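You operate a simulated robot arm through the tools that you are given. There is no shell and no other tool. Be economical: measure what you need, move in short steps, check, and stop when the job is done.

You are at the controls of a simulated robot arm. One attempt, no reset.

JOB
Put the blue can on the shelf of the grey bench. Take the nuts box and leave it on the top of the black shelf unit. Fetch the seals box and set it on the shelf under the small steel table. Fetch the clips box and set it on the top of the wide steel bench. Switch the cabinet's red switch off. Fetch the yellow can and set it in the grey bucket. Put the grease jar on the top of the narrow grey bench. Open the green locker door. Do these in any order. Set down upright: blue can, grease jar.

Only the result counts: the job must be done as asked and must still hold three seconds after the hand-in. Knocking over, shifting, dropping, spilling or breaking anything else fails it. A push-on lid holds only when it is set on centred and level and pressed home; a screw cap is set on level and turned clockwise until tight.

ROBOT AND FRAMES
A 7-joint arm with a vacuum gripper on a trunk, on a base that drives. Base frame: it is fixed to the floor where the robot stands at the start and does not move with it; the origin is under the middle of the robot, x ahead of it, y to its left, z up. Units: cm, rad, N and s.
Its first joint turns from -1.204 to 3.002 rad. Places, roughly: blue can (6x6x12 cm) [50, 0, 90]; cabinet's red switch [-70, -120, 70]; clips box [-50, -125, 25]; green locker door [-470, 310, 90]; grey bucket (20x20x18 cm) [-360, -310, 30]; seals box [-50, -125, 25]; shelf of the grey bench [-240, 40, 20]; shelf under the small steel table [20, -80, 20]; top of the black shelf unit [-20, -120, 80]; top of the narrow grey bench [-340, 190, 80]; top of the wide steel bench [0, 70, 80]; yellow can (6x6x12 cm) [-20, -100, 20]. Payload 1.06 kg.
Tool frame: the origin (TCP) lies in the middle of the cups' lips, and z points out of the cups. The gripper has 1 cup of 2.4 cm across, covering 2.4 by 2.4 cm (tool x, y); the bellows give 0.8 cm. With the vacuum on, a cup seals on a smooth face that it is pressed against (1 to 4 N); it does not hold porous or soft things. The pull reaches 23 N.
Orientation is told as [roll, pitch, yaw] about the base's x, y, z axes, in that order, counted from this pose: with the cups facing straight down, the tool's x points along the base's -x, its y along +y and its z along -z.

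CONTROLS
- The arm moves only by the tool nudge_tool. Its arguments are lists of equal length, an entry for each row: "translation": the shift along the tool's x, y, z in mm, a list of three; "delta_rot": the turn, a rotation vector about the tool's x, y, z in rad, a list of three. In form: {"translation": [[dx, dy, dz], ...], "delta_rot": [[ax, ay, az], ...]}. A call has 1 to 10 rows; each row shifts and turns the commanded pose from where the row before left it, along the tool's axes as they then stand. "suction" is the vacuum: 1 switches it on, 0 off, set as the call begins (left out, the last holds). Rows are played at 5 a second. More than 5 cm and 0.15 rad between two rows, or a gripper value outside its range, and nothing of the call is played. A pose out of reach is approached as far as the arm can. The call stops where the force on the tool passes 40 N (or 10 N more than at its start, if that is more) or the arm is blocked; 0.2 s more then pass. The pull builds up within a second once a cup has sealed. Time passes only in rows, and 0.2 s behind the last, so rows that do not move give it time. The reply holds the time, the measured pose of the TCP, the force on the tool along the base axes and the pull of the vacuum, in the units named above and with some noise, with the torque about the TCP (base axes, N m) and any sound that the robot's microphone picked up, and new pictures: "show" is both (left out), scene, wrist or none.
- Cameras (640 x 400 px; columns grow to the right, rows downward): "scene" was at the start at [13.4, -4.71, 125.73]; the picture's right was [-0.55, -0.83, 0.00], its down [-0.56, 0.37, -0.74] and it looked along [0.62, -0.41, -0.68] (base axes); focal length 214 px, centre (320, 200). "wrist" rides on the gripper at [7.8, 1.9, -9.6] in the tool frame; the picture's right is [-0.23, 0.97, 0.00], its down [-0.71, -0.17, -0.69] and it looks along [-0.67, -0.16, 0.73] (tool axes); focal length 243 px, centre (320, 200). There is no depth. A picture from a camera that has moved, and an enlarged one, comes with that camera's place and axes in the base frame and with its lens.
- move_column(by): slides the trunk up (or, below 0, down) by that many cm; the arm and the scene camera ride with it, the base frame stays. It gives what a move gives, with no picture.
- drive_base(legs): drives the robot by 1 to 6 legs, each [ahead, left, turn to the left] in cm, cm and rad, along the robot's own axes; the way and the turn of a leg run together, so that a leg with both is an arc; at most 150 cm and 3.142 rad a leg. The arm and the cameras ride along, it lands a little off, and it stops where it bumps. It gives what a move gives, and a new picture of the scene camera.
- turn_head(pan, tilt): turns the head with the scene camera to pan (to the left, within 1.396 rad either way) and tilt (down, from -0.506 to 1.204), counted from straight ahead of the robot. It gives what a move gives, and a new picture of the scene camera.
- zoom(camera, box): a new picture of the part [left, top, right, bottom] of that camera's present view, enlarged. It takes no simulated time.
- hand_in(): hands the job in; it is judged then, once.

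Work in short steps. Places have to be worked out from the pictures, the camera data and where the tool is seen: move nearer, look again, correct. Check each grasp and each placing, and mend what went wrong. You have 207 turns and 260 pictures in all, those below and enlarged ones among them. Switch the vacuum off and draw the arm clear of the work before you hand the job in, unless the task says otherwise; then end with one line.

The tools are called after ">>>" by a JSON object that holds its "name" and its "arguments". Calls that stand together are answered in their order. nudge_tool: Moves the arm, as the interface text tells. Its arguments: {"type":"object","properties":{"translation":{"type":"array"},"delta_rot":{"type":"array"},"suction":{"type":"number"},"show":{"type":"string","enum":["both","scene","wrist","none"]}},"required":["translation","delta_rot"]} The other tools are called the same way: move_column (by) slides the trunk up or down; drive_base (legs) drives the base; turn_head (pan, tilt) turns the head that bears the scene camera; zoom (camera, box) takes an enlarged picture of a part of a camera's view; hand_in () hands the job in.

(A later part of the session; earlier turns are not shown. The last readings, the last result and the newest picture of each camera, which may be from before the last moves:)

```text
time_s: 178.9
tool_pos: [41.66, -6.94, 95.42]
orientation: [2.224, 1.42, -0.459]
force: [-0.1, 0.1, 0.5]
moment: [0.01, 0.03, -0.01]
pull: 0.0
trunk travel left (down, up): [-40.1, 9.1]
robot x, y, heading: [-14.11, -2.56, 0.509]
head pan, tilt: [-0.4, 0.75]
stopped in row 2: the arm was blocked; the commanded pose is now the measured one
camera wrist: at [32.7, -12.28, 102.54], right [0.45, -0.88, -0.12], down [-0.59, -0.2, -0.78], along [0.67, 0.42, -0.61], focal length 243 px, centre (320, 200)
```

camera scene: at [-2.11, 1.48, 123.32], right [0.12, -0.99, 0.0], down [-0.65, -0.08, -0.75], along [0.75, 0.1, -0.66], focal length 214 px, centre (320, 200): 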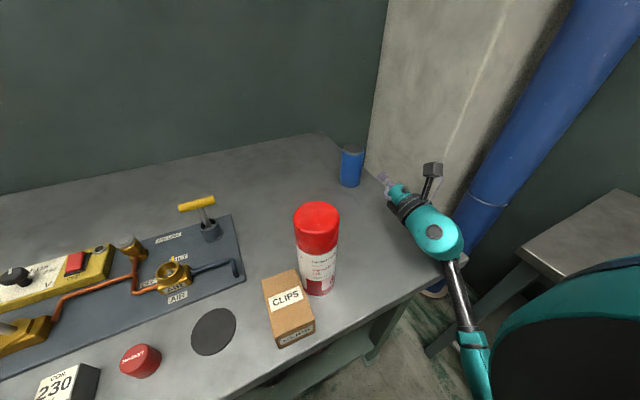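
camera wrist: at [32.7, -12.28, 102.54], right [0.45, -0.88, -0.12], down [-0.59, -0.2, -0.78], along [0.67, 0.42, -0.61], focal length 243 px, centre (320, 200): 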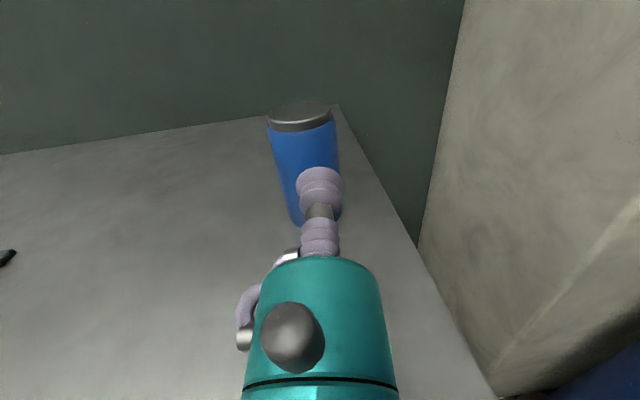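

The forearm touched the bench edge and the robot leaned slightly, so I back off right away. A tool-down grasp is better for reaching the can; I'll set it near the front edge and regrip its side.

>>> {"name": "drive_base", "arguments": {"legs": [[-22, 0, 0]]}}

>>> {"name": "nudge_tool", "arguments": {"translation": [[40, 0, 0], [40, 0, 0], [0, 0, 0], [0, 0, 0], [0, 0, 0], [0, 0, 0], [0, 0, 0], [0, 0, 0], [0, 0, 0]], "delta_rot": [[0, 0, 0], [0, 0, 0], [0, 0.145, 0], [0, 0.145, 0], [0, 0.145, 0], [0, 0.145, 0], [0, 0.145, 0], [0, 0.145, 0], [0, 0.145, 0]], "show": "scene"}}

```text
time_s: 180.6
tool_pos: [24.76, -16.75, 93.63]
orientation: [2.113, 1.454, -0.557]
force: [-0.4, -0.7, -0.2]
moment: [0.0, 0.01, -0.03]
pull: 0.0
trunk travel left (down, up): [-40.1, 9.1]
robot x, y, heading: [-32.94, -13.53, 0.516]
head pan, tilt: [-0.4, 0.75]
camera scene: at [-18.01, -8.78, 122.86], right [0.11, -0.99, 0.0], down [-0.68, -0.08, -0.73], along [0.73, 0.08, -0.68], focal length 214 px, centre (320, 200)
```

scene: 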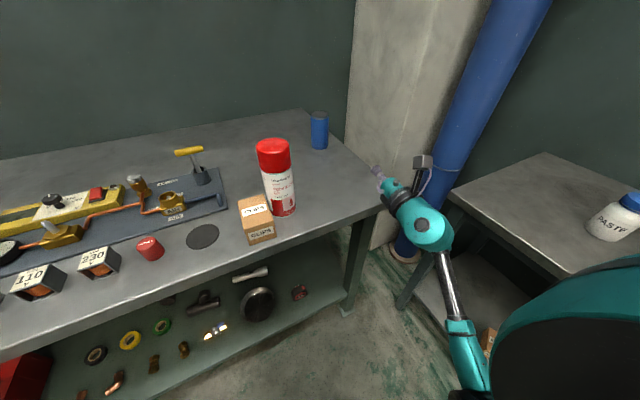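

```text
time_s: 182.6
tool_pos: [23.91, -16.29, 101.52]
orientation: [3.028, 0.491, 0.413]
force: [-0.2, -1.3, -0.5]
moment: [0.03, 0.01, 0.02]
pull: 0.0
trunk travel left (down, up): [-40.1, 9.1]
robot x, y, heading: [-32.78, -13.33, 0.512]
head pan, tilt: [-0.4, 0.75]
camera scene: at [-17.95, -8.75, 122.85], right [0.11, -0.99, 0.0], down [-0.68, -0.08, -0.73], along [0.73, 0.08, -0.68], focal length 214 px, centre (320, 200)
```

scene: 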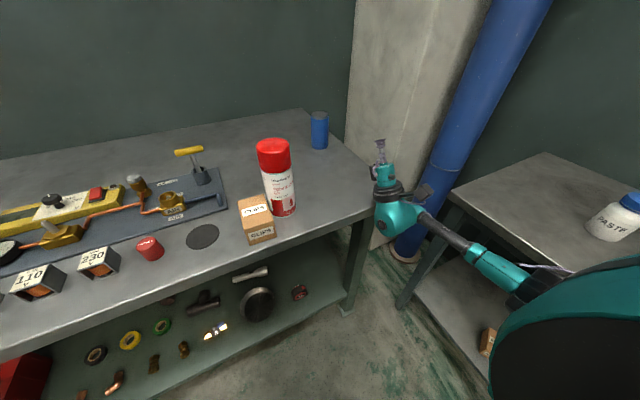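

I tilted the wrong way; I rotate the tool back and on to pointing straight down, lifting as well.

>>> {"name": "nudge_tool", "arguments": {"translation": [[0, 0, 0], [0, 0, 0], [0, 0, 0], [0, 0, 0], [0, 0, 0], [0, 0, 0], [0, 0, 0], [30, 0, 0], [30, 0, 0], [0, 0, 0]], "delta_rot": [[0, -0.147, 0], [0, -0.147, 0], [0, -0.147, 0], [0, -0.147, 0], [0, -0.147, 0], [0, -0.147, 0], [0, -0.147, 0], [0, -0.147, 0], [0, -0.147, 0], [0, -0.147, 0]], "show": "none"}}

>>> {"name": "nudge_tool", "arguments": {"translation": [[0, 0, 0], [0, 0, 0], [0, 0, 0], [0, 0, 0], [0, 0, 0], [0, 0, 0], [0, 0, 0], [0, 0, 0]], "delta_rot": [[0, -0.146, 0], [0, -0.146, 0], [0, -0.146, 0], [0, -0.146, 0], [0, -0.146, 0], [0, -0.146, 0], [0, -0.146, 0], [0, -0.146, 0]], "show": "scene"}}

```text
time_s: 184.8
tool_pos: [23.72, -15.68, 107.51]
orientation: [0.259, 1.162, -2.436]
force: [0.5, -0.1, 0.5]
moment: [0.01, -0.01, -0.02]
pull: 0.2
trunk travel left (down, up): [-40.1, 9.1]
robot x, y, heading: [-33.01, -13.35, 0.519]
head pan, tilt: [-0.4, 0.75]
```

```text
time_s: 186.6
tool_pos: [23.85, -15.66, 107.64]
orientation: [0.099, 0.006, -2.675]
force: [0.5, -0.5, -0.8]
moment: [-0.01, 0.01, 0.0]
pull: 0.1
trunk travel left (down, up): [-40.1, 9.1]
robot x, y, heading: [-33.02, -13.35, 0.519]
head pan, tilt: [-0.4, 0.75]
camera scene: at [-17.97, -8.74, 122.85], right [0.11, -0.99, 0.0], down [-0.68, -0.08, -0.73], along [0.73, 0.08, -0.68], focal length 214 px, centre (320, 200)
```

scene: 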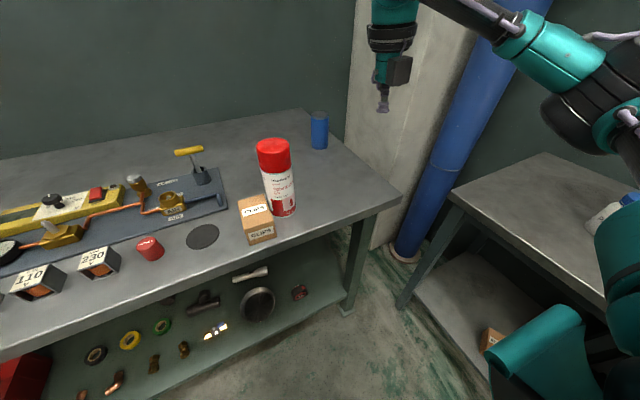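

Tool points down now. I trim the tilt, raise the trunk 6 cm for torso clearance and drive 27 cm toward the can.

>>> {"name": "nudge_tool", "arguments": {"translation": [[0, 0, 0]], "delta_rot": [[0.099, 0, 0]], "show": "none"}}

>>> {"name": "move_column", "arguments": {"by": 5}}

>>> {"name": "drive_base", "arguments": {"legs": [[27, 0, 0]]}}

>>> {"name": "nudge_tool", "arguments": {"translation": [[0, 0, 0]], "delta_rot": [[0, 0, 0]], "show": "wrist"}}

```text
time_s: 187.0
tool_pos: [23.85, -15.73, 107.49]
orientation: [0.0, 0.007, -2.674]
force: [-0.1, 0.5, 0.4]
moment: [-0.01, -0.02, -0.02]
pull: 0.0
trunk travel left (down, up): [-40.1, 9.1]
robot x, y, heading: [-32.78, -13.15, 0.512]
head pan, tilt: [-0.4, 0.75]
```

```text
time_s: 187.9
tool_pos: [23.67, -15.64, 112.56]
orientation: [0.002, 0.007, -2.676]
force: [-0.3, 0.0, -0.1]
moment: [0.02, 0.0, -0.02]
pull: 0.2
trunk travel left (down, up): [-45.1, 4.1]
robot x, y, heading: [-32.96, -13.48, 0.515]
head pan, tilt: [-0.4, 0.75]
```

```text
time_s: 189.8
tool_pos: [46.91, -2.88, 112.56]
orientation: [0.003, 0.006, -2.68]
force: [-0.3, 0.2, 0.3]
moment: [0.01, 0.05, 0.0]
pull: 0.0
trunk travel left (down, up): [-45.1, 4.1]
robot x, y, heading: [-9.78, -0.26, 0.508]
head pan, tilt: [-0.4, 0.75]
camera scene: at [2.56, 2.71, 128.73], right [0.11, -0.99, 0.0], down [-0.68, -0.08, -0.73], along [0.73, 0.08, -0.68], focal length 214 px, centre (320, 200)
```

scene: 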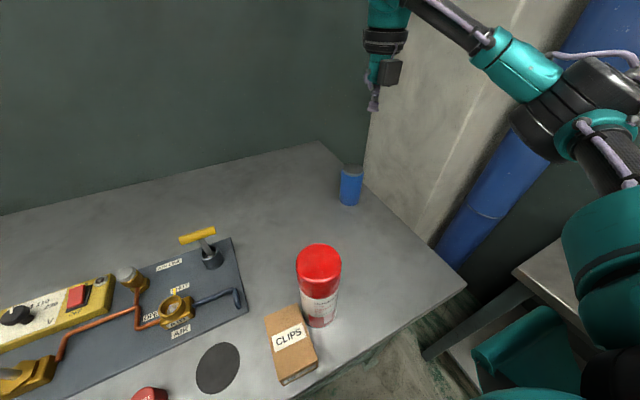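

```text
time_s: 190.2
tool_pos: [46.78, -2.84, 112.52]
orientation: [0.001, 0.01, -2.681]
force: [-0.1, -0.2, 0.0]
moment: [0.0, -0.04, 0.01]
pull: 0.0
trunk travel left (down, up): [-45.1, 4.1]
robot x, y, heading: [-9.75, -0.02, 0.508]
head pan, tilt: [-0.4, 0.75]
camera wrist: at [54.48, -1.15, 122.24], right [0.22, -0.97, 0.0], down [-0.72, -0.16, 0.68], along [-0.66, -0.15, -0.73], focal length 243 px, centre (320, 200)
```

wrist: 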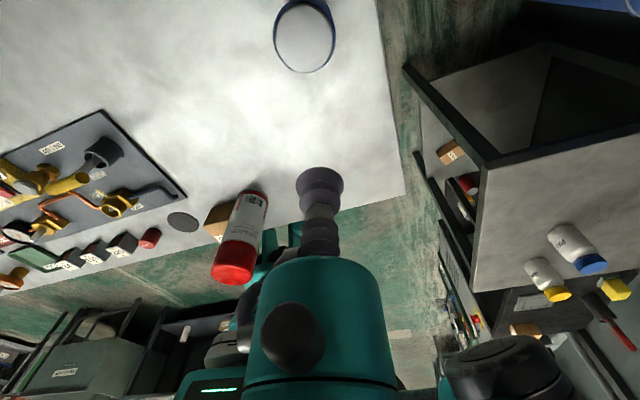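

The can's top centre is at about (50.3,-0.6). I move over it and lower to just above.

>>> {"name": "nudge_tool", "arguments": {"translation": [[40, -5, 0], [0, 0, 45], [0, 0, 45], [0, 0, 45]], "delta_rot": [[0, 0, 0], [0, 0, 0], [0, 0, 0], [0, 0, 0]], "show": "both"}}

```text
time_s: 191.2
tool_pos: [50.44, -0.74, 99.19]
orientation: [0.002, 0.008, -2.679]
force: [-0.9, -0.1, 0.7]
moment: [0.01, 0.01, 0.0]
pull: 0.1
trunk travel left (down, up): [-45.1, 4.1]
robot x, y, heading: [-9.67, 0.02, 0.506]
head pan, tilt: [-0.4, 0.75]
camera scene: at [2.52, 2.66, 128.73], right [0.11, -0.99, 0.0], down [-0.68, -0.07, -0.73], along [0.73, 0.08, -0.68], focal length 214 px, centre (320, 200)
camera wrist: at [57.96, 1.02, 108.93], right [0.22, -0.97, 0.0], down [-0.72, -0.16, 0.68], along [-0.66, -0.15, -0.73], focal length 243 px, centre (320, 200)
```

scene: 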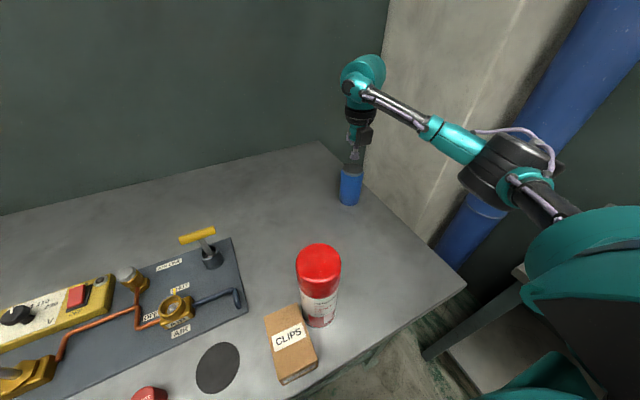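
wrist: 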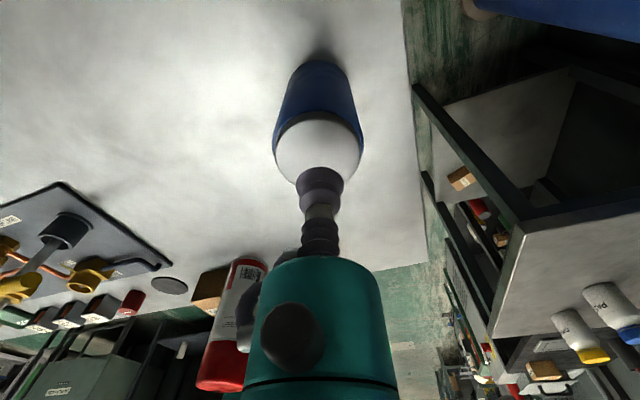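

Centred over the can. I lower with suction on.

>>> {"name": "nudge_tool", "arguments": {"translation": [[0, 0, 22], [0, 0, 6], [0, 0, 4], [0, 0, 3], [0, 0, 0], [0, 0, 0]], "delta_rot": [[0, 0, 0], [0, 0, 0], [0, 0, 0], [0, 0, 0], [0, 0, 0], [0, 0, 0]], "suction": 1, "show": "none"}}

```text
time_s: 192.6
tool_pos: [50.33, -0.55, 95.7]
orientation: [0.003, 0.013, -2.679]
force: [5.5, 1.2, 19.9]
moment: [-0.05, 0.08, -0.01]
pull: 22.6
trunk travel left (down, up): [-45.1, 4.1]
robot x, y, heading: [-9.7, -0.31, 0.511]
head pan, tilt: [-0.4, 0.75]
```

Sealed on the can. I lift it 5 cm and drive it back to the front edge zone.

>>> {"name": "nudge_tool", "arguments": {"translation": [[0, 0, -10], [0, 0, -20], [0, 0, -20], [0, 0, 0]], "delta_rot": [[0, 0, 0], [0, 0, 0], [0, 0, 0], [0, 0, 0]], "show": "none"}}

>>> {"name": "drive_base", "arguments": {"legs": [[-30.1, 3.5, 0]]}}

```text
time_s: 193.6
tool_pos: [50.4, -0.65, 100.54]
orientation: [0.002, 0.007, -2.678]
force: [-0.2, -0.3, -2.8]
moment: [-0.01, -0.05, -0.01]
pull: 22.9
trunk travel left (down, up): [-45.1, 4.1]
robot x, y, heading: [-9.83, -0.29, 0.511]
head pan, tilt: [-0.4, 0.75]
```

```text
time_s: 195.7
tool_pos: [22.2, -12.34, 100.61]
orientation: [0.002, 0.008, -2.681]
force: [-0.2, -0.2, -2.5]
moment: [0.0, -0.01, -0.04]
pull: 23.0
trunk travel left (down, up): [-45.1, 4.1]
robot x, y, heading: [-37.59, -12.09, 0.506]
head pan, tilt: [-0.4, 0.75]
camera scene: at [-25.64, -9.03, 128.74], right [0.11, -0.99, 0.0], down [-0.68, -0.07, -0.73], along [0.73, 0.08, -0.68], focal length 214 px, centre (320, 200)
```

scene: 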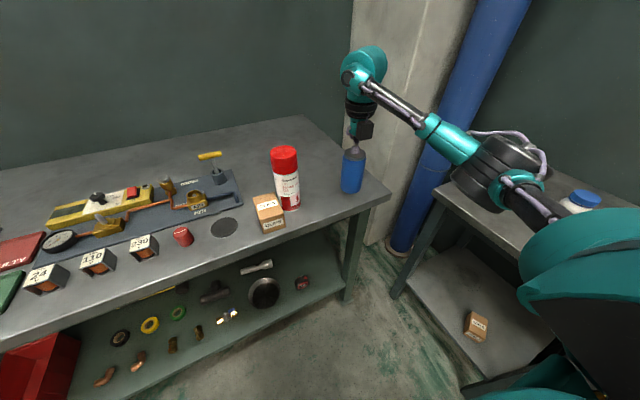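

I lower the can onto the bench near its front edge and release.

>>> {"name": "nudge_tool", "arguments": {"translation": [[0, 0, 38], [0, 0, 6], [0, 0, 4], [0, 0, 2], [0, 0, 0]], "delta_rot": [[0, 0, 0], [0, 0, 0], [0, 0, 0], [0, 0, 0], [0, 0, 0]], "show": "none"}}

>>> {"name": "nudge_tool", "arguments": {"translation": [[0, 0, 0], [0, 0, 0], [0, 0, 0], [0, 0, -10], [0, 0, -40], [0, 0, -40]], "delta_rot": [[0, 0, 0], [0, 0, 0], [0, 0, 0], [0, 0, 0], [0, 0, 0], [0, 0, 0]], "suction": 0, "show": "scene"}}

```text
time_s: 196.9
tool_pos: [22.26, -12.47, 95.87]
orientation: [0.002, 0.012, -2.681]
force: [5.4, 1.4, 18.7]
moment: [-0.03, 0.08, 0.0]
pull: 22.5
trunk travel left (down, up): [-45.1, 4.1]
robot x, y, heading: [-38.0, -12.0, 0.509]
head pan, tilt: [-0.4, 0.75]
```

```text
time_s: 198.3
tool_pos: [22.39, -12.22, 104.62]
orientation: [0.003, 0.005, -2.68]
force: [-0.8, -0.2, 0.5]
moment: [0.01, 0.02, -0.03]
pull: 0.1
trunk travel left (down, up): [-45.1, 4.1]
robot x, y, heading: [-37.88, -11.75, 0.508]
head pan, tilt: [-0.4, 0.75]
camera scene: at [-25.64, -9.02, 128.74], right [0.11, -0.99, 0.0], down [-0.68, -0.07, -0.73], along [0.73, 0.08, -0.68], focal length 214 px, centre (320, 200)
```

scene: 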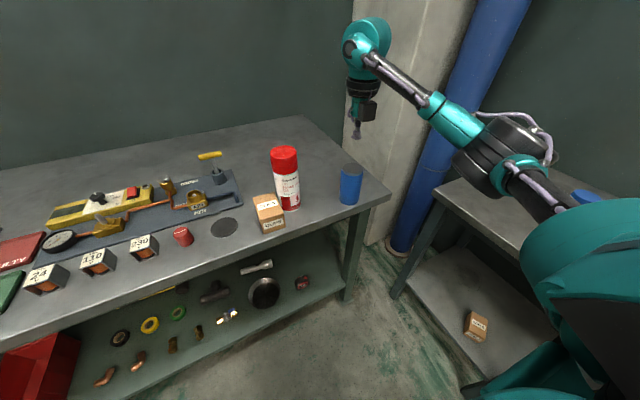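

Can stands near the edge. I back off 30 cm and swing the tool up to horizontal (camera above).

>>> {"name": "drive_base", "arguments": {"legs": [[-30, 0, 0]]}}

>>> {"name": "nudge_tool", "arguments": {"translation": [[0, 0, 0], [0, 0, 0], [0, 0, 0], [0, 0, 0], [0, 0, 0], [0, 0, 0], [0, 0, 0], [0, 0, 0], [0, 0, 0], [0, 0, 0]], "delta_rot": [[0, 0.147, 0], [0, 0.147, 0], [0, 0.147, 0], [0, 0.147, 0], [0, 0.147, 0], [0, 0.147, 0], [0, 0.147, 0], [0, 0.147, 0], [0, 0.147, 0], [0, 0.147, 0]], "show": "none"}}

>>> {"name": "nudge_tool", "arguments": {"translation": [[0, 0, 0], [-40, 0, 0], [-40, 0, 0], [-40, 0, 0], [-20, 0, 0]], "delta_rot": [[0, 0.09, 0], [0, 0, 0], [0, 0, 0], [0, 0, 0], [0, 0, 0]], "show": "wrist"}}

```text
time_s: 200.3
tool_pos: [-3.81, -26.81, 104.68]
orientation: [0.002, 0.008, -2.678]
force: [-0.4, -0.6, -0.7]
moment: [-0.01, -0.04, 0.0]
pull: 0.0
trunk travel left (down, up): [-45.1, 4.1]
robot x, y, heading: [-64.09, -26.26, 0.512]
head pan, tilt: [-0.4, 0.75]
camera scene: at [-51.95, -23.71, 128.74], right [0.11, -0.99, 0.0], down [-0.68, -0.08, -0.73], along [0.73, 0.08, -0.68], focal length 214 px, centre (320, 200)
```

scene: 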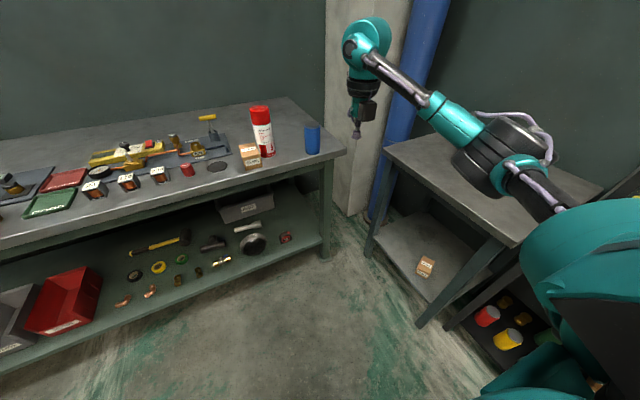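

```text
time_s: 202.5
tool_pos: [-3.79, -26.79, 104.65]
orientation: [-0.008, 1.478, -2.686]
force: [0.4, 0.5, 0.5]
moment: [-0.01, -0.02, -0.01]
pull: 0.1
trunk travel left (down, up): [-45.1, 4.1]
robot x, y, heading: [-64.1, -26.4, 0.508]
head pan, tilt: [-0.4, 0.75]
```

```text
time_s: 203.7
tool_pos: [-3.99, -27.05, 90.58]
orientation: [0.152, 1.568, -2.525]
force: [0.2, 0.3, 0.3]
moment: [-0.02, -0.02, -0.01]
pull: 0.1
trunk travel left (down, up): [-45.1, 4.1]
robot x, y, heading: [-64.35, -26.2, 0.51]
head pan, tilt: [-0.4, 0.75]
camera wrist: at [-11.68, -32.93, 98.51], right [0.43, -0.87, -0.23], down [-0.69, -0.16, -0.71], along [0.58, 0.47, -0.67], focal length 243 px, centre (320, 200)
```

wrist: 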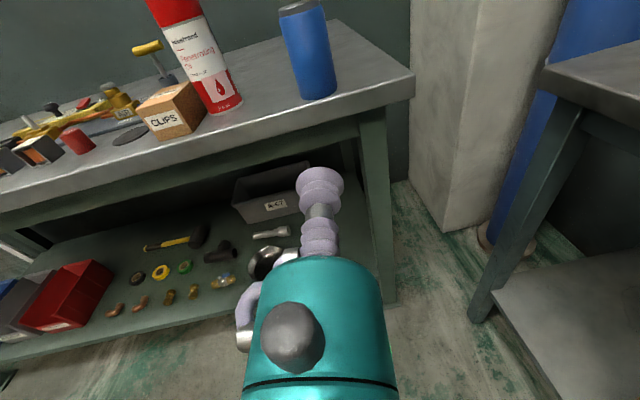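

>>> {"name": "drive_base", "arguments": {"legs": [[25, 0.3, 0]]}}

>>> {"name": "nudge_tool", "arguments": {"translation": [[0, 0, 0]], "delta_rot": [[0, 0, 0]], "show": "wrist"}}

```text
time_s: 205.6
tool_pos: [17.96, -14.2, 90.59]
orientation: [0.298, 1.566, -2.379]
force: [0.1, 0.1, -0.4]
moment: [0.02, -0.01, -0.01]
pull: 0.0
trunk travel left (down, up): [-45.1, 4.1]
robot x, y, heading: [-42.91, -14.15, 0.518]
head pan, tilt: [-0.4, 0.75]
camera scene: at [-30.23, -11.1, 128.73], right [0.11, -0.99, 0.0], down [-0.68, -0.08, -0.73], along [0.73, 0.08, -0.68], focal length 214 px, centre (320, 200)
```

scene: 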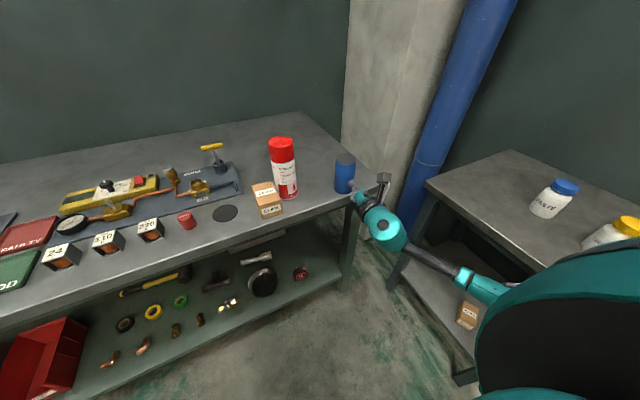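

```text
time_s: 205.9
tool_pos: [17.79, -14.31, 90.74]
orientation: [0.352, 1.569, -2.32]
force: [-0.2, 0.8, 0.3]
moment: [0.01, 0.02, 0.04]
pull: 0.0
trunk travel left (down, up): [-45.1, 4.1]
robot x, y, heading: [-42.33, -13.75, 0.511]
head pan, tilt: [-0.4, 0.75]
camera wrist: at [9.96, -20.26, 98.56], right [0.44, -0.87, -0.23], down [-0.69, -0.16, -0.71], along [0.58, 0.47, -0.67], focal length 243 px, centre (320, 200)
```

wrist: 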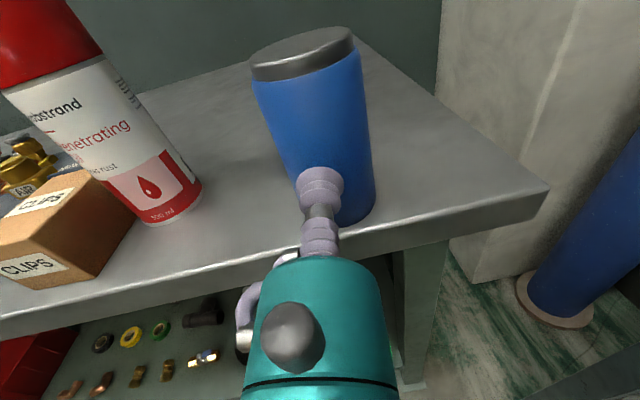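

Aligned with the can's axis, about 2 cm to its side. I press gently with suction on to test the curved-surface grip.

>>> {"name": "nudge_tool", "arguments": {"translation": [[0, 0, 13], [0, 0, 4], [0, 0, 3], [0, 0, 3], [0, 0, 2], [0, 0, 0], [0, 0, 0]], "delta_rot": [[0, 0, 0], [0, 0, 0], [0, 0, 0], [0, 0, 0], [0, 0, 0], [0, 0, 0], [0, 0, 0]], "suction": 1, "show": "wrist"}}

```text
time_s: 207.6
tool_pos: [19.95, -13.11, 90.62]
orientation: [0.305, 1.567, -2.37]
force: [-0.5, -0.5, -0.2]
moment: [0.02, 0.0, -0.02]
pull: 22.4
trunk travel left (down, up): [-45.1, 4.1]
robot x, y, heading: [-42.79, -13.75, 0.516]
head pan, tilt: [-0.4, 0.75]
camera wrist: at [12.16, -19.19, 98.54], right [0.44, -0.87, -0.23], down [-0.69, -0.16, -0.71], along [0.58, 0.47, -0.67], focal length 243 px, centre (320, 200)
```

wrist: 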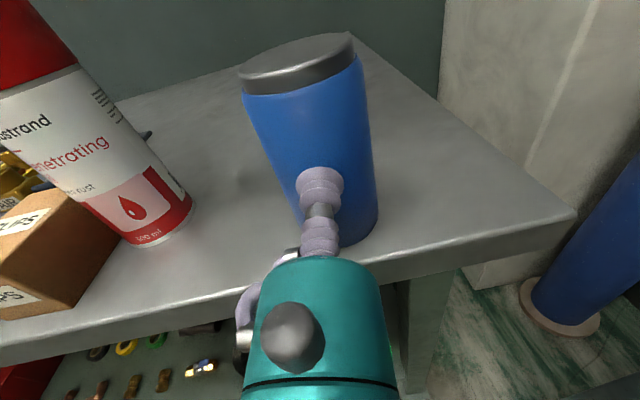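

The side grip seals (22 N). I lift 5 cm, back off 45 cm, and turn around to look for the grey bench.

>>> {"name": "nudge_tool", "arguments": {"translation": [[10, 0, 0], [20, 0, 0], [20, 0, 0], [0, 0, 0]], "delta_rot": [[0, 0, 0], [0, 0, 0], [0, 0, 0], [0, 0, 0]], "show": "none"}}

>>> {"name": "drive_base", "arguments": {"legs": [[-45, 0, 0]]}}

>>> {"name": "turn_head", "arguments": {"pan": 0.6, "tilt": 0.3}}

>>> {"name": "drive_base", "arguments": {"legs": [[0, 0, 1.9]]}}

```text
time_s: 208.6
tool_pos: [20.05, -13.21, 95.51]
orientation: [0.333, 1.567, -2.341]
force: [-0.7, 0.1, -3.5]
moment: [-0.1, 0.05, 0.0]
pull: 22.7
trunk travel left (down, up): [-45.1, 4.1]
robot x, y, heading: [-42.99, -13.91, 0.519]
head pan, tilt: [-0.4, 0.75]
```

```text
time_s: 211.3
tool_pos: [-19.38, -35.7, 95.67]
orientation: [0.319, 1.568, -2.361]
force: [-0.9, -0.5, -2.5]
moment: [-0.09, 0.12, 0.02]
pull: 22.9
trunk travel left (down, up): [-45.1, 4.1]
robot x, y, heading: [-82.39, -36.43, 0.512]
head pan, tilt: [-0.4, 0.75]
camera scene: at [-69.76, -33.39, 128.74], right [0.11, -0.99, 0.0], down [-0.68, -0.07, -0.73], along [0.73, 0.08, -0.68], focal length 214 px, centre (320, 200)
```

scene: 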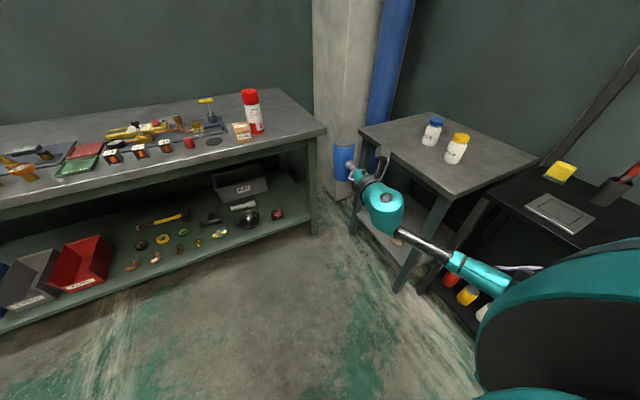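

```text
time_s: 212.6
tool_pos: [-19.48, -35.78, 95.56]
orientation: [0.288, 1.567, -2.39]
force: [0.0, -0.4, -2.7]
moment: [-0.02, 0.1, 0.02]
pull: 22.8
trunk travel left (down, up): [-45.1, 4.1]
robot x, y, heading: [-82.0, -36.21, 0.512]
head pan, tilt: [0.6, 0.3]
camera scene: at [-73.8, -25.92, 132.77], right [0.9, -0.45, 0.0], down [-0.13, -0.27, -0.96], along [0.43, 0.86, -0.3], focal length 214 px, centre (320, 200)
```

scene: 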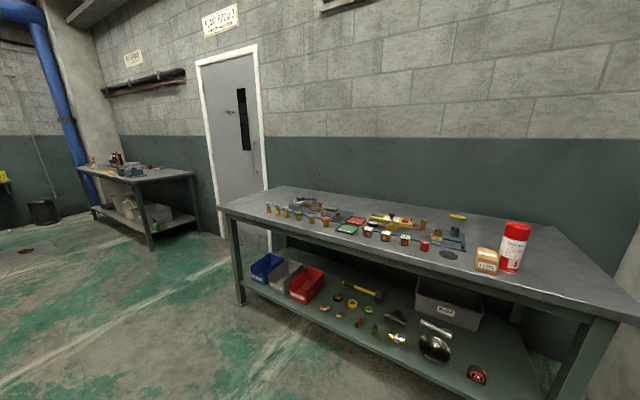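

```text
time_s: 217.6
tool_pos: [-103.85, 22.51, 95.45]
orientation: [0.278, 1.567, -0.488]
force: [-0.4, -0.1, -2.2]
moment: [-0.06, -0.08, 0.02]
pull: 23.2
trunk travel left (down, up): [-45.1, 4.1]
robot x, y, heading: [-82.31, -36.23, 2.424]
head pan, tilt: [0.6, 0.3]
camera scene: at [-94.37, -32.43, 132.77], right [0.12, 0.99, 0.0], down [0.29, -0.03, -0.96], along [-0.95, 0.11, -0.3], focal length 214 px, centre (320, 200)
```

scene: 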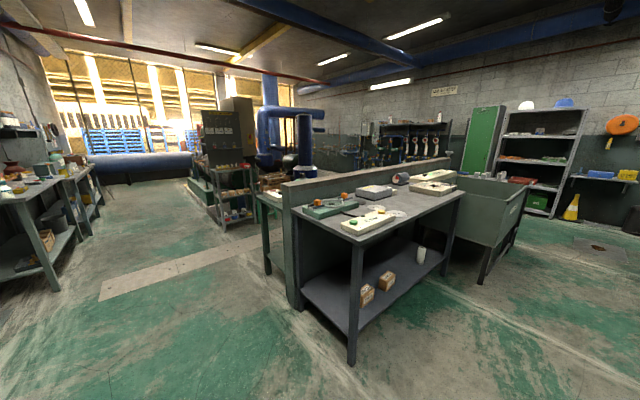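

The grey bench with a lower shelf is ahead (front along l≈-161, n from 97 to 237). I zoom to see its shelf.

>>> {"name": "zoom", "arguments": {"camera": "scene", "box": [260, 150, 520, 370]}}

>>> {"name": "zoom", "arguments": {"camera": "scene", "box": [340, 60, 640, 250]}}

```text
1.82 times, centred on (390, 260) of scene
camera zoom: at [-94.37, -32.43, 132.77], right [0.12, 0.99, 0.0], down [0.29, -0.03, -0.96], along [-0.95, 0.11, -0.3], focal length 390 px, centre (193, 91)
```

zoom: 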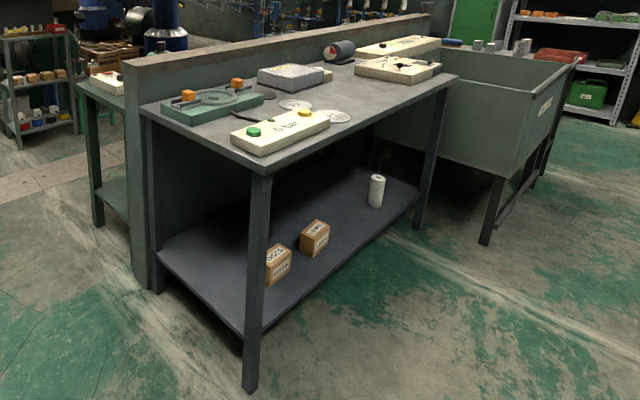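

```text
2.11 times, centred on (490, 155) of scene
camera zoom: at [-94.37, -32.43, 132.77], right [0.12, 0.99, 0.0], down [0.29, -0.03, -0.96], along [-0.95, 0.11, -0.3], focal length 452 px, centre (-38, 295)
```

zoom: 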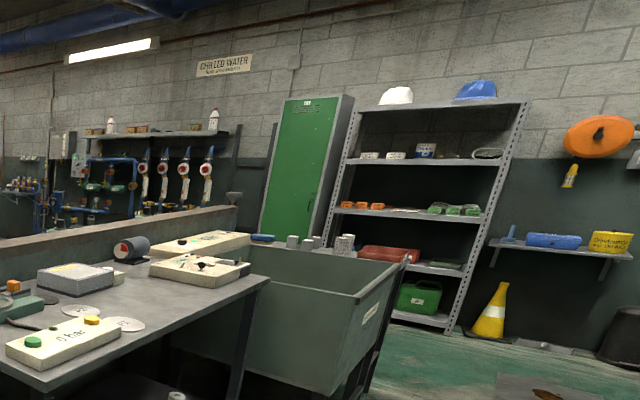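

I drive along the aisle to face the grey bench's free shelf stretch and turn toward it.

>>> {"name": "turn_head", "arguments": {"pan": 0.0, "tilt": 0.7}}

>>> {"name": "drive_base", "arguments": {"legs": [[113.6, -43.8, 0], [0, 0, 1.276]]}}

```text
time_s: 218.6
tool_pos: [-103.7, 22.59, 95.57]
orientation: [0.285, 1.57, -0.482]
force: [0.5, 0.3, -2.8]
moment: [-0.06, -0.1, 0.04]
pull: 22.8
trunk travel left (down, up): [-45.1, 4.1]
robot x, y, heading: [-82.28, -36.44, 2.424]
head pan, tilt: [0.0, 0.7]
camera scene: at [-91.51, -27.94, 129.16], right [0.66, 0.75, 0.0], down [0.49, -0.42, -0.77], along [-0.58, 0.5, -0.64], focal length 214 px, centre (320, 200)
```

scene: 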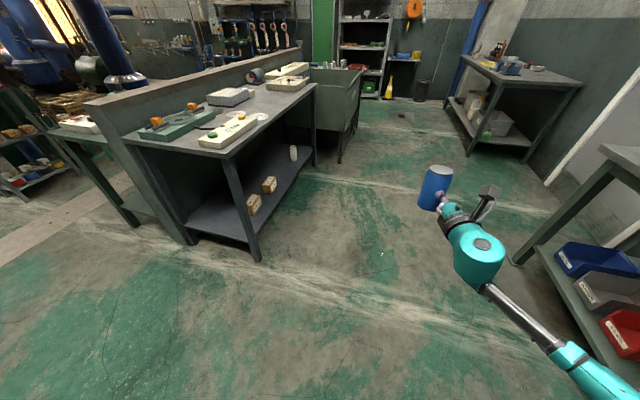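

```text
time_s: 227.8
tool_pos: [-202.23, 63.62, 95.61]
orientation: [0.253, 1.567, 0.8]
force: [0.2, -0.3, -3.0]
moment: [0.06, -0.11, 0.0]
pull: 22.7
trunk travel left (down, up): [-45.1, 4.1]
robot x, y, heading: [-139.96, 69.79, -2.547]
head pan, tilt: [0.0, 0.7]
camera scene: at [-150.27, 62.06, 129.16], right [-0.56, 0.83, 0.0], down [0.53, 0.36, -0.76], along [-0.63, -0.43, -0.64], focal length 214 px, centre (320, 200)
```

scene: 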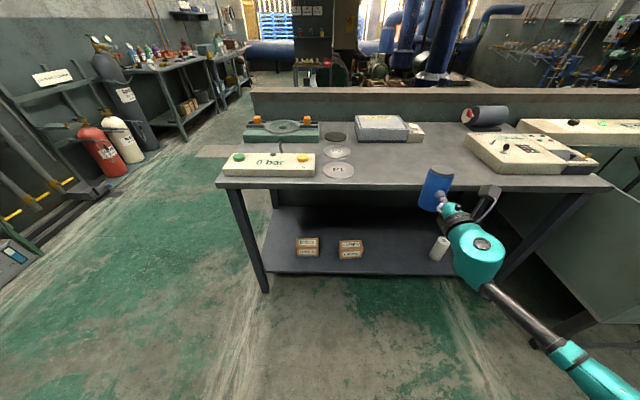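

Facing the bench. Free shelf stretch is n≈156–194; I aim for n≈173. I lower the trunk and then the arm.

>>> {"name": "move_column", "arguments": {"by": -40}}

>>> {"name": "nudge_tool", "arguments": {"translation": [[-40, 0, 0], [-40, 0, 0], [-40, 0, 0], [-40, 0, 0], [-40, 0, 0]], "delta_rot": [[0, 0, 0], [0, 0, 0], [0, 0, 0], [0, 0, 0], [0, 0, 0]], "show": "both"}}

```text
time_s: 231.7
tool_pos: [-202.22, 63.59, 55.6]
orientation: [0.261, 1.567, 0.806]
force: [-0.8, 0.0, -3.4]
moment: [0.09, -0.1, -0.01]
pull: 22.3
trunk travel left (down, up): [-5.1, 44.1]
robot x, y, heading: [-139.85, 69.11, -2.547]
head pan, tilt: [0.0, 0.7]
```

```text
time_s: 232.9
tool_pos: [-202.1, 63.52, 35.71]
orientation: [0.037, 1.567, 0.584]
force: [-0.4, -0.3, -2.8]
moment: [0.04, -0.13, 0.02]
pull: 23.0
trunk travel left (down, up): [-5.1, 44.1]
robot x, y, heading: [-139.85, 69.22, -2.544]
head pan, tilt: [0.0, 0.7]
camera scene: at [-161.51, 54.47, 86.18], right [-0.56, 0.83, 0.0], down [0.53, 0.36, -0.76], along [-0.63, -0.43, -0.64], focal length 214 px, centre (320, 200)
camera wrist: at [-195.14, 70.17, 43.58], right [-0.5, 0.83, -0.24], down [0.68, 0.21, -0.71], along [-0.54, -0.52, -0.67], focal length 243 px, centre (320, 200)
```

scene: 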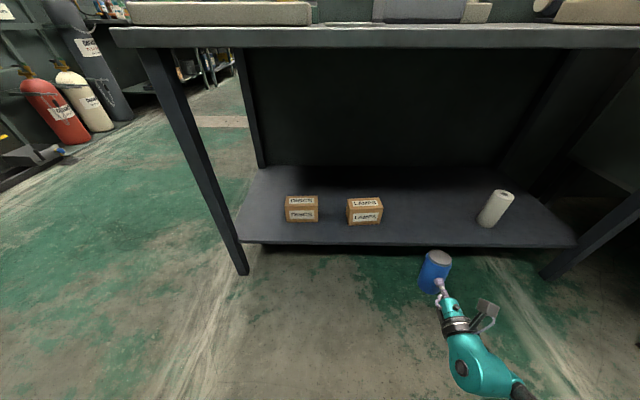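
wrist: 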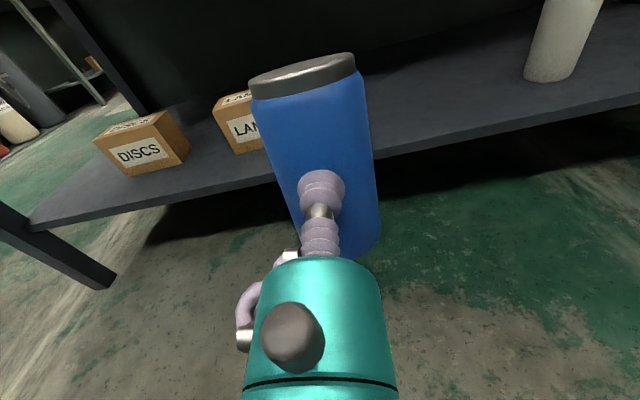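

>>> {"name": "drive_base", "arguments": {"legs": [[0, -10, 0], [23, 0, 0]]}}

>>> {"name": "nudge_tool", "arguments": {"translation": [[-25, 0, 0], [0, 0, 0]], "delta_rot": [[0, 0, 0], [0, 0, 0]], "show": "wrist"}}

```text
time_s: 235.8
tool_pos: [-227.0, 59.11, 35.81]
orientation: [0.243, 1.567, 0.789]
force: [-0.3, 0.0, -3.2]
moment: [0.1, -0.14, 0.01]
pull: 22.6
trunk travel left (down, up): [-5.1, 44.1]
robot x, y, heading: [-165.07, 64.94, -2.544]
head pan, tilt: [0.0, 0.7]
camera scene: at [-186.32, 49.96, 86.18], right [-0.56, 0.83, 0.0], down [0.53, 0.36, -0.76], along [-0.63, -0.43, -0.64], focal length 214 px, centre (320, 200)
```

scene: 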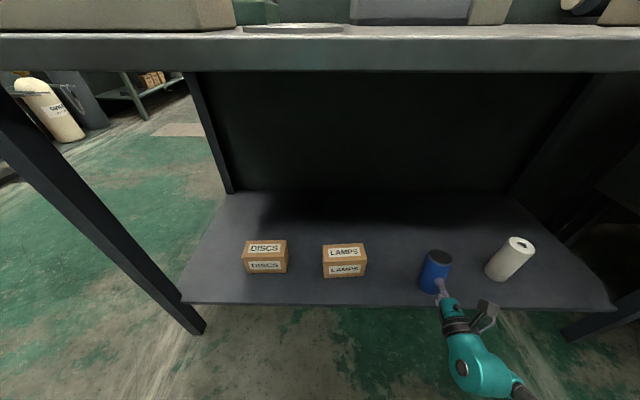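

```text
time_s: 236.4
tool_pos: [-227.01, 59.18, 33.19]
orientation: [0.292, 1.567, 0.838]
force: [0.8, 0.2, -3.2]
moment: [0.07, -0.14, 0.0]
pull: 23.0
trunk travel left (down, up): [-5.1, 44.1]
robot x, y, heading: [-164.92, 64.75, -2.547]
head pan, tilt: [0.0, 0.7]
camera wrist: at [-220.03, 65.71, 41.11], right [-0.5, 0.83, -0.23], down [0.68, 0.21, -0.71], along [-0.54, -0.51, -0.67], focal length 243 px, centre (320, 200)
```

wrist: 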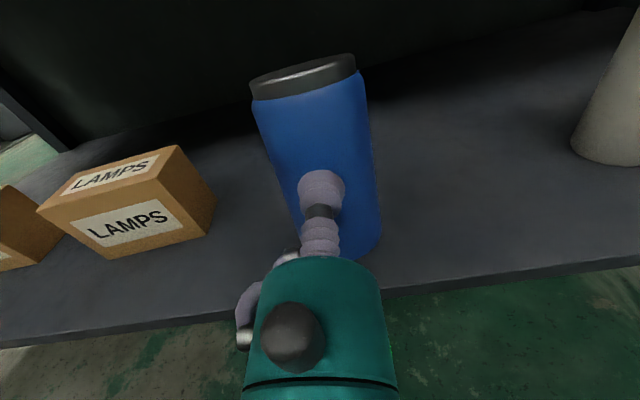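

The can hangs over the shelf with margin. I lower slowly until contact.

>>> {"name": "nudge_tool", "arguments": {"translation": [[-8, 0, 0], [-5, 0, 0], [-4, 0, 0], [-3, 0, 0], [-3, 0, 0], [-3, 0, 0]], "delta_rot": [[0, 0, 0], [0, 0, 0], [0, 0, 0], [0, 0, 0], [0, 0, 0], [0, 0, 0]], "show": "none"}}

```text
time_s: 237.8
tool_pos: [-226.97, 59.2, 30.68]
orientation: [0.131, 1.565, 0.676]
force: [0.5, -1.2, -2.4]
moment: [0.04, -0.13, 0.05]
pull: 23.3
trunk travel left (down, up): [-5.1, 44.1]
robot x, y, heading: [-164.78, 64.92, -2.55]
head pan, tilt: [0.0, 0.7]
```

>>> {"name": "nudge_tool", "arguments": {"translation": [[-4, 0, 0], [-4, 0, 0], [-3, 0, 0], [-3, 0, 0], [-3, 0, 0]], "delta_rot": [[0, 0, 0], [0, 0, 0], [0, 0, 0], [0, 0, 0], [0, 0, 0]], "show": "wrist"}}

```text
time_s: 239.0
tool_pos: [-227.02, 59.08, 28.96]
orientation: [0.368, 1.567, 0.915]
force: [-0.4, 0.6, -3.2]
moment: [0.09, -0.11, 0.0]
pull: 23.1
trunk travel left (down, up): [-5.1, 44.1]
robot x, y, heading: [-164.88, 64.93, -2.549]
head pan, tilt: [0.0, 0.7]
camera wrist: at [-219.95, 65.69, 36.84], right [-0.5, 0.83, -0.23], down [0.68, 0.21, -0.71], along [-0.54, -0.51, -0.67], focal length 243 px, centre (320, 200)
```

wrist: 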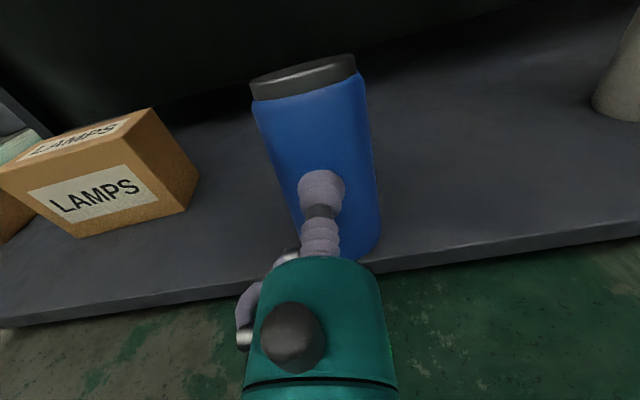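

Not down yet and the shelf is lower than I thought; I drive 3 cm further in for margin, then continue lowering.

>>> {"name": "drive_base", "arguments": {"legs": [[3.2, 0, 0]]}}

>>> {"name": "nudge_tool", "arguments": {"translation": [[-4, 0, 0], [-4, 0, 0], [-4, 0, 0], [-4, 0, 0], [-3, 0, 0], [-3, 0, 0]], "delta_rot": [[0, 0, 0], [0, 0, 0], [0, 0, 0], [0, 0, 0], [0, 0, 0], [0, 0, 0]], "show": "wrist"}}

```text
time_s: 239.8
tool_pos: [-229.69, 57.44, 28.92]
orientation: [0.239, 1.567, 0.784]
force: [0.8, 0.3, -3.4]
moment: [0.07, -0.15, -0.01]
pull: 22.3
trunk travel left (down, up): [-5.1, 44.1]
robot x, y, heading: [-167.13, 63.55, -2.547]
head pan, tilt: [0.0, 0.7]
camera scene: at [-188.93, 48.2, 86.18], right [-0.56, 0.83, 0.0], down [0.53, 0.36, -0.76], along [-0.63, -0.43, -0.64], focal length 214 px, centre (320, 200)
```

scene: 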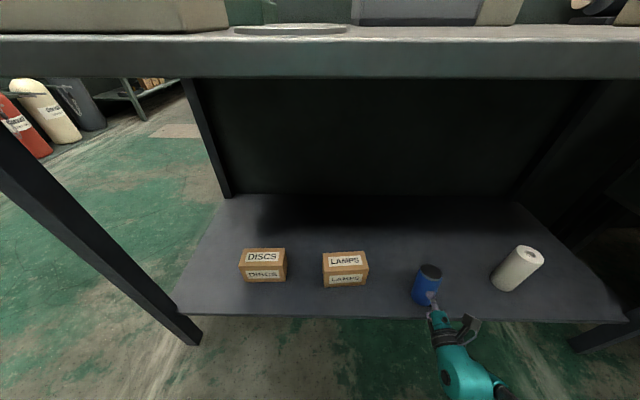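

```text
time_s: 241.2
tool_pos: [-229.67, 57.42, 26.77]
orientation: [0.361, 1.568, 0.906]
force: [-0.4, 1.5, 10.6]
moment: [0.04, -0.01, -0.04]
pull: 22.5
trunk travel left (down, up): [-5.1, 44.1]
robot x, y, heading: [-167.62, 62.74, -2.546]
head pan, tilt: [0.0, 0.7]
camera wrist: at [-222.62, 63.93, 34.69], right [-0.5, 0.83, -0.23], down [0.68, 0.21, -0.71], along [-0.54, -0.51, -0.67], focal length 243 px, centre (320, 200)
```

wrist: 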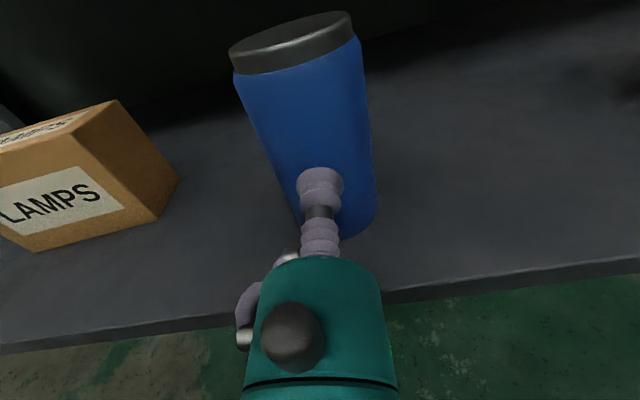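

Contact, with the can well inside the edge. I ease off, release, and withdraw.

>>> {"name": "nudge_tool", "arguments": {"translation": [[3, 0, 0], [0, 0, 0], [0, 0, 0], [0, 0, 0], [0, 0, -8], [0, 0, -30], [0, 0, -40]], "delta_rot": [[0, 0, 0], [0, 0, 0], [0, 0, 0], [0, 0, 0], [0, 0, 0], [0, 0, 0], [0, 0, 0]], "suction": 0, "show": "wrist"}}

```text
time_s: 242.8
tool_pos: [-223.13, 61.58, 27.1]
orientation: [0.197, 1.567, 0.743]
force: [-0.4, 0.3, -0.1]
moment: [0.01, 0.0, 0.03]
pull: 0.0
trunk travel left (down, up): [-5.1, 44.1]
robot x, y, heading: [-167.24, 63.09, -2.551]
head pan, tilt: [0.0, 0.7]
camera wrist: at [-216.13, 68.11, 34.98], right [-0.5, 0.83, -0.23], down [0.68, 0.21, -0.71], along [-0.54, -0.51, -0.67], focal length 243 px, centre (320, 200)
```

wrist: 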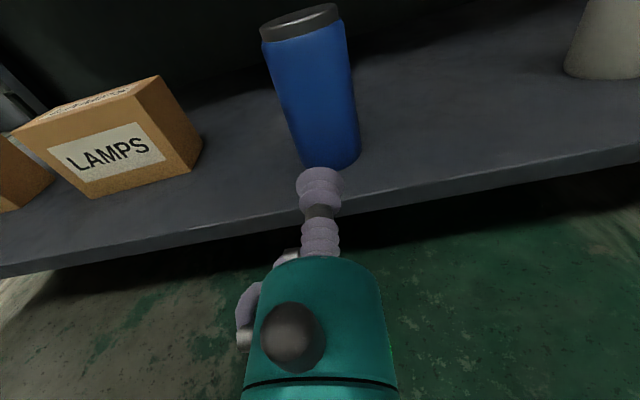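

The blue can stands upright on the grey bench's shelf. Next the grease jar: back off, raise the trunk, turn the tool to point down, and drive to the small table.

>>> {"name": "drive_base", "arguments": {"legs": [[-28, 0, 0], [0, 0, 2.05]]}}

>>> {"name": "move_column", "arguments": {"by": 40}}

>>> {"name": "nudge_tool", "arguments": {"translation": [[40, 0, 0], [40, 0, 0], [40, 0, 0], [40, 0, 0], [40, 0, 0], [40, 0, 0], [40, 0, 0], [40, 0, 0]], "delta_rot": [[0, 0, 0], [0, 0, 0], [0, 0, 0], [0, 0, 0], [0, 0, 0], [0, 0, 0], [0, 0, 0], [0, 0, 0]], "show": "none"}}

>>> {"name": "nudge_tool", "arguments": {"translation": [[0, 0, 0], [0, 0, 0], [0, 0, 0], [0, 0, 0], [0, 0, 0], [0, 0, 0], [0, 0, 0], [0, 0, 0], [0, 0, 0], [0, 0, 0]], "delta_rot": [[0, -0.149, 0], [0, -0.149, 0], [0, -0.149, 0], [0, -0.149, 0], [0, -0.149, 0], [0, -0.149, 0], [0, -0.149, 0], [0, -0.149, 0], [0, -0.149, 0], [0, -0.149, 0]], "show": "none"}}

```text
time_s: 249.7
tool_pos: [-115.68, 30.58, 27.03]
orientation: [0.254, 1.568, 2.87]
force: [0.3, 0.9, 0.1]
moment: [-0.02, 0.0, 0.0]
pull: 0.1
trunk travel left (down, up): [-5.1, 44.1]
robot x, y, heading: [-143.92, 79.07, -0.47]
head pan, tilt: [0.0, 0.7]
camera scene: at [-120.17, 66.66, 86.18], right [-0.46, -0.89, 0.0], down [-0.57, 0.29, -0.76], along [0.68, -0.35, -0.64], focal length 214 px, centre (320, 200)
```

scene: 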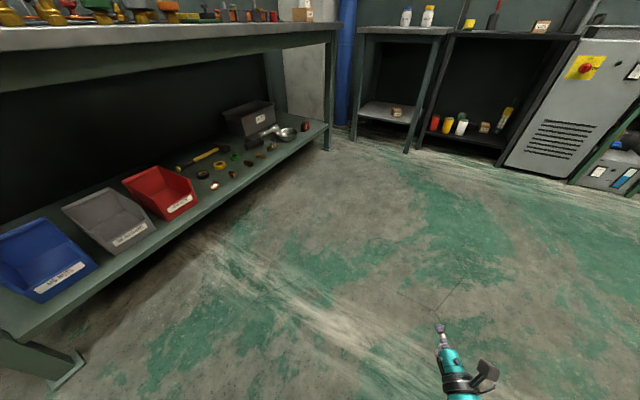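

```text
time_s: 253.5
tool_pos: [-115.67, 30.66, 67.01]
orientation: [0.277, 1.565, 2.896]
force: [-0.1, 0.7, 0.0]
moment: [0.0, -0.03, 0.0]
pull: 0.2
trunk travel left (down, up): [-45.1, 4.1]
robot x, y, heading: [-143.72, 78.94, -0.476]
head pan, tilt: [0.0, 0.7]
```

```text
time_s: 255.3
tool_pos: [-115.37, 30.59, 99.28]
orientation: [0.163, 1.568, 2.783]
force: [0.0, -0.9, -0.7]
moment: [0.01, 0.01, -0.01]
pull: 0.1
trunk travel left (down, up): [-45.1, 4.1]
robot x, y, heading: [-144.01, 79.05, -0.477]
head pan, tilt: [0.0, 0.7]
```

```text
time_s: 257.5
tool_pos: [-115.53, 30.67, 99.02]
orientation: [0.002, 0.072, 2.621]
force: [0.8, 0.7, -0.4]
moment: [0.0, 0.01, -0.02]
pull: 0.0
trunk travel left (down, up): [-45.1, 4.1]
robot x, y, heading: [-143.61, 78.84, -0.478]
head pan, tilt: [0.0, 0.7]
```

>>> {"name": "nudge_tool", "arguments": {"translation": [[0, 0, 0], [0, 0, -40]], "delta_rot": [[0, -0.072, 0], [0, 0, 0]], "show": "none"}}

>>> {"name": "drive_base", "arguments": {"legs": [[130.3, -37, 0]]}}

>>> {"name": "turn_head", "arguments": {"pan": -0.4, "tilt": 0.7}}

```text
time_s: 258.1
tool_pos: [-115.54, 30.89, 103.19]
orientation: [0.002, 0.002, 2.621]
force: [0.0, -0.1, 1.1]
moment: [-0.02, -0.03, 0.01]
pull: 0.1
trunk travel left (down, up): [-45.1, 4.1]
robot x, y, heading: [-143.92, 78.92, -0.474]
head pan, tilt: [0.0, 0.7]
```

```text
time_s: 264.9
tool_pos: [-17.63, -63.05, 103.08]
orientation: [0.003, 0.003, 2.604]
force: [0.7, -0.1, 0.3]
moment: [-0.01, 0.01, -0.02]
pull: 0.1
trunk travel left (down, up): [-45.1, 4.1]
robot x, y, heading: [-45.32, -14.51, -0.499]
head pan, tilt: [0.0, 0.7]
camera scene: at [-33.65, -20.67, 129.16], right [-0.47, -0.88, 0.0], down [-0.57, 0.3, -0.76], along [0.67, -0.36, -0.64], focal length 214 px, centre (320, 200)
```

scene: 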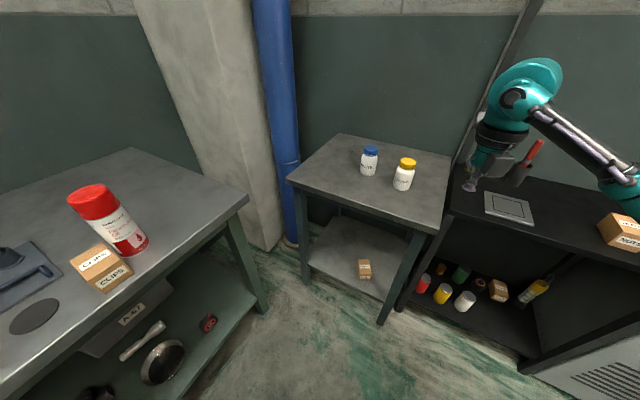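

```text
time_s: 265.8
tool_pos: [-17.75, -63.03, 103.22]
orientation: [0.002, 0.002, 2.603]
force: [-0.9, -1.0, -0.3]
moment: [-0.01, 0.04, -0.01]
pull: 0.0
trunk travel left (down, up): [-45.1, 4.1]
robot x, y, heading: [-45.47, -14.5, -0.492]
head pan, tilt: [-0.4, 0.7]
camera scene: at [-35.81, -23.25, 129.16], right [-0.78, -0.63, 0.0], down [-0.41, 0.5, -0.76], along [0.48, -0.59, -0.64], focal length 214 px, centre (320, 200)
```

scene: 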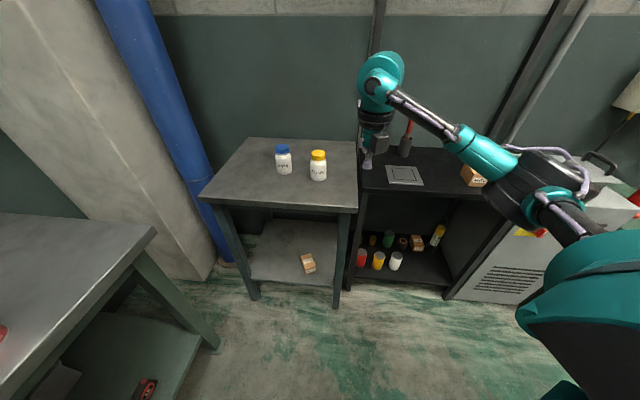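

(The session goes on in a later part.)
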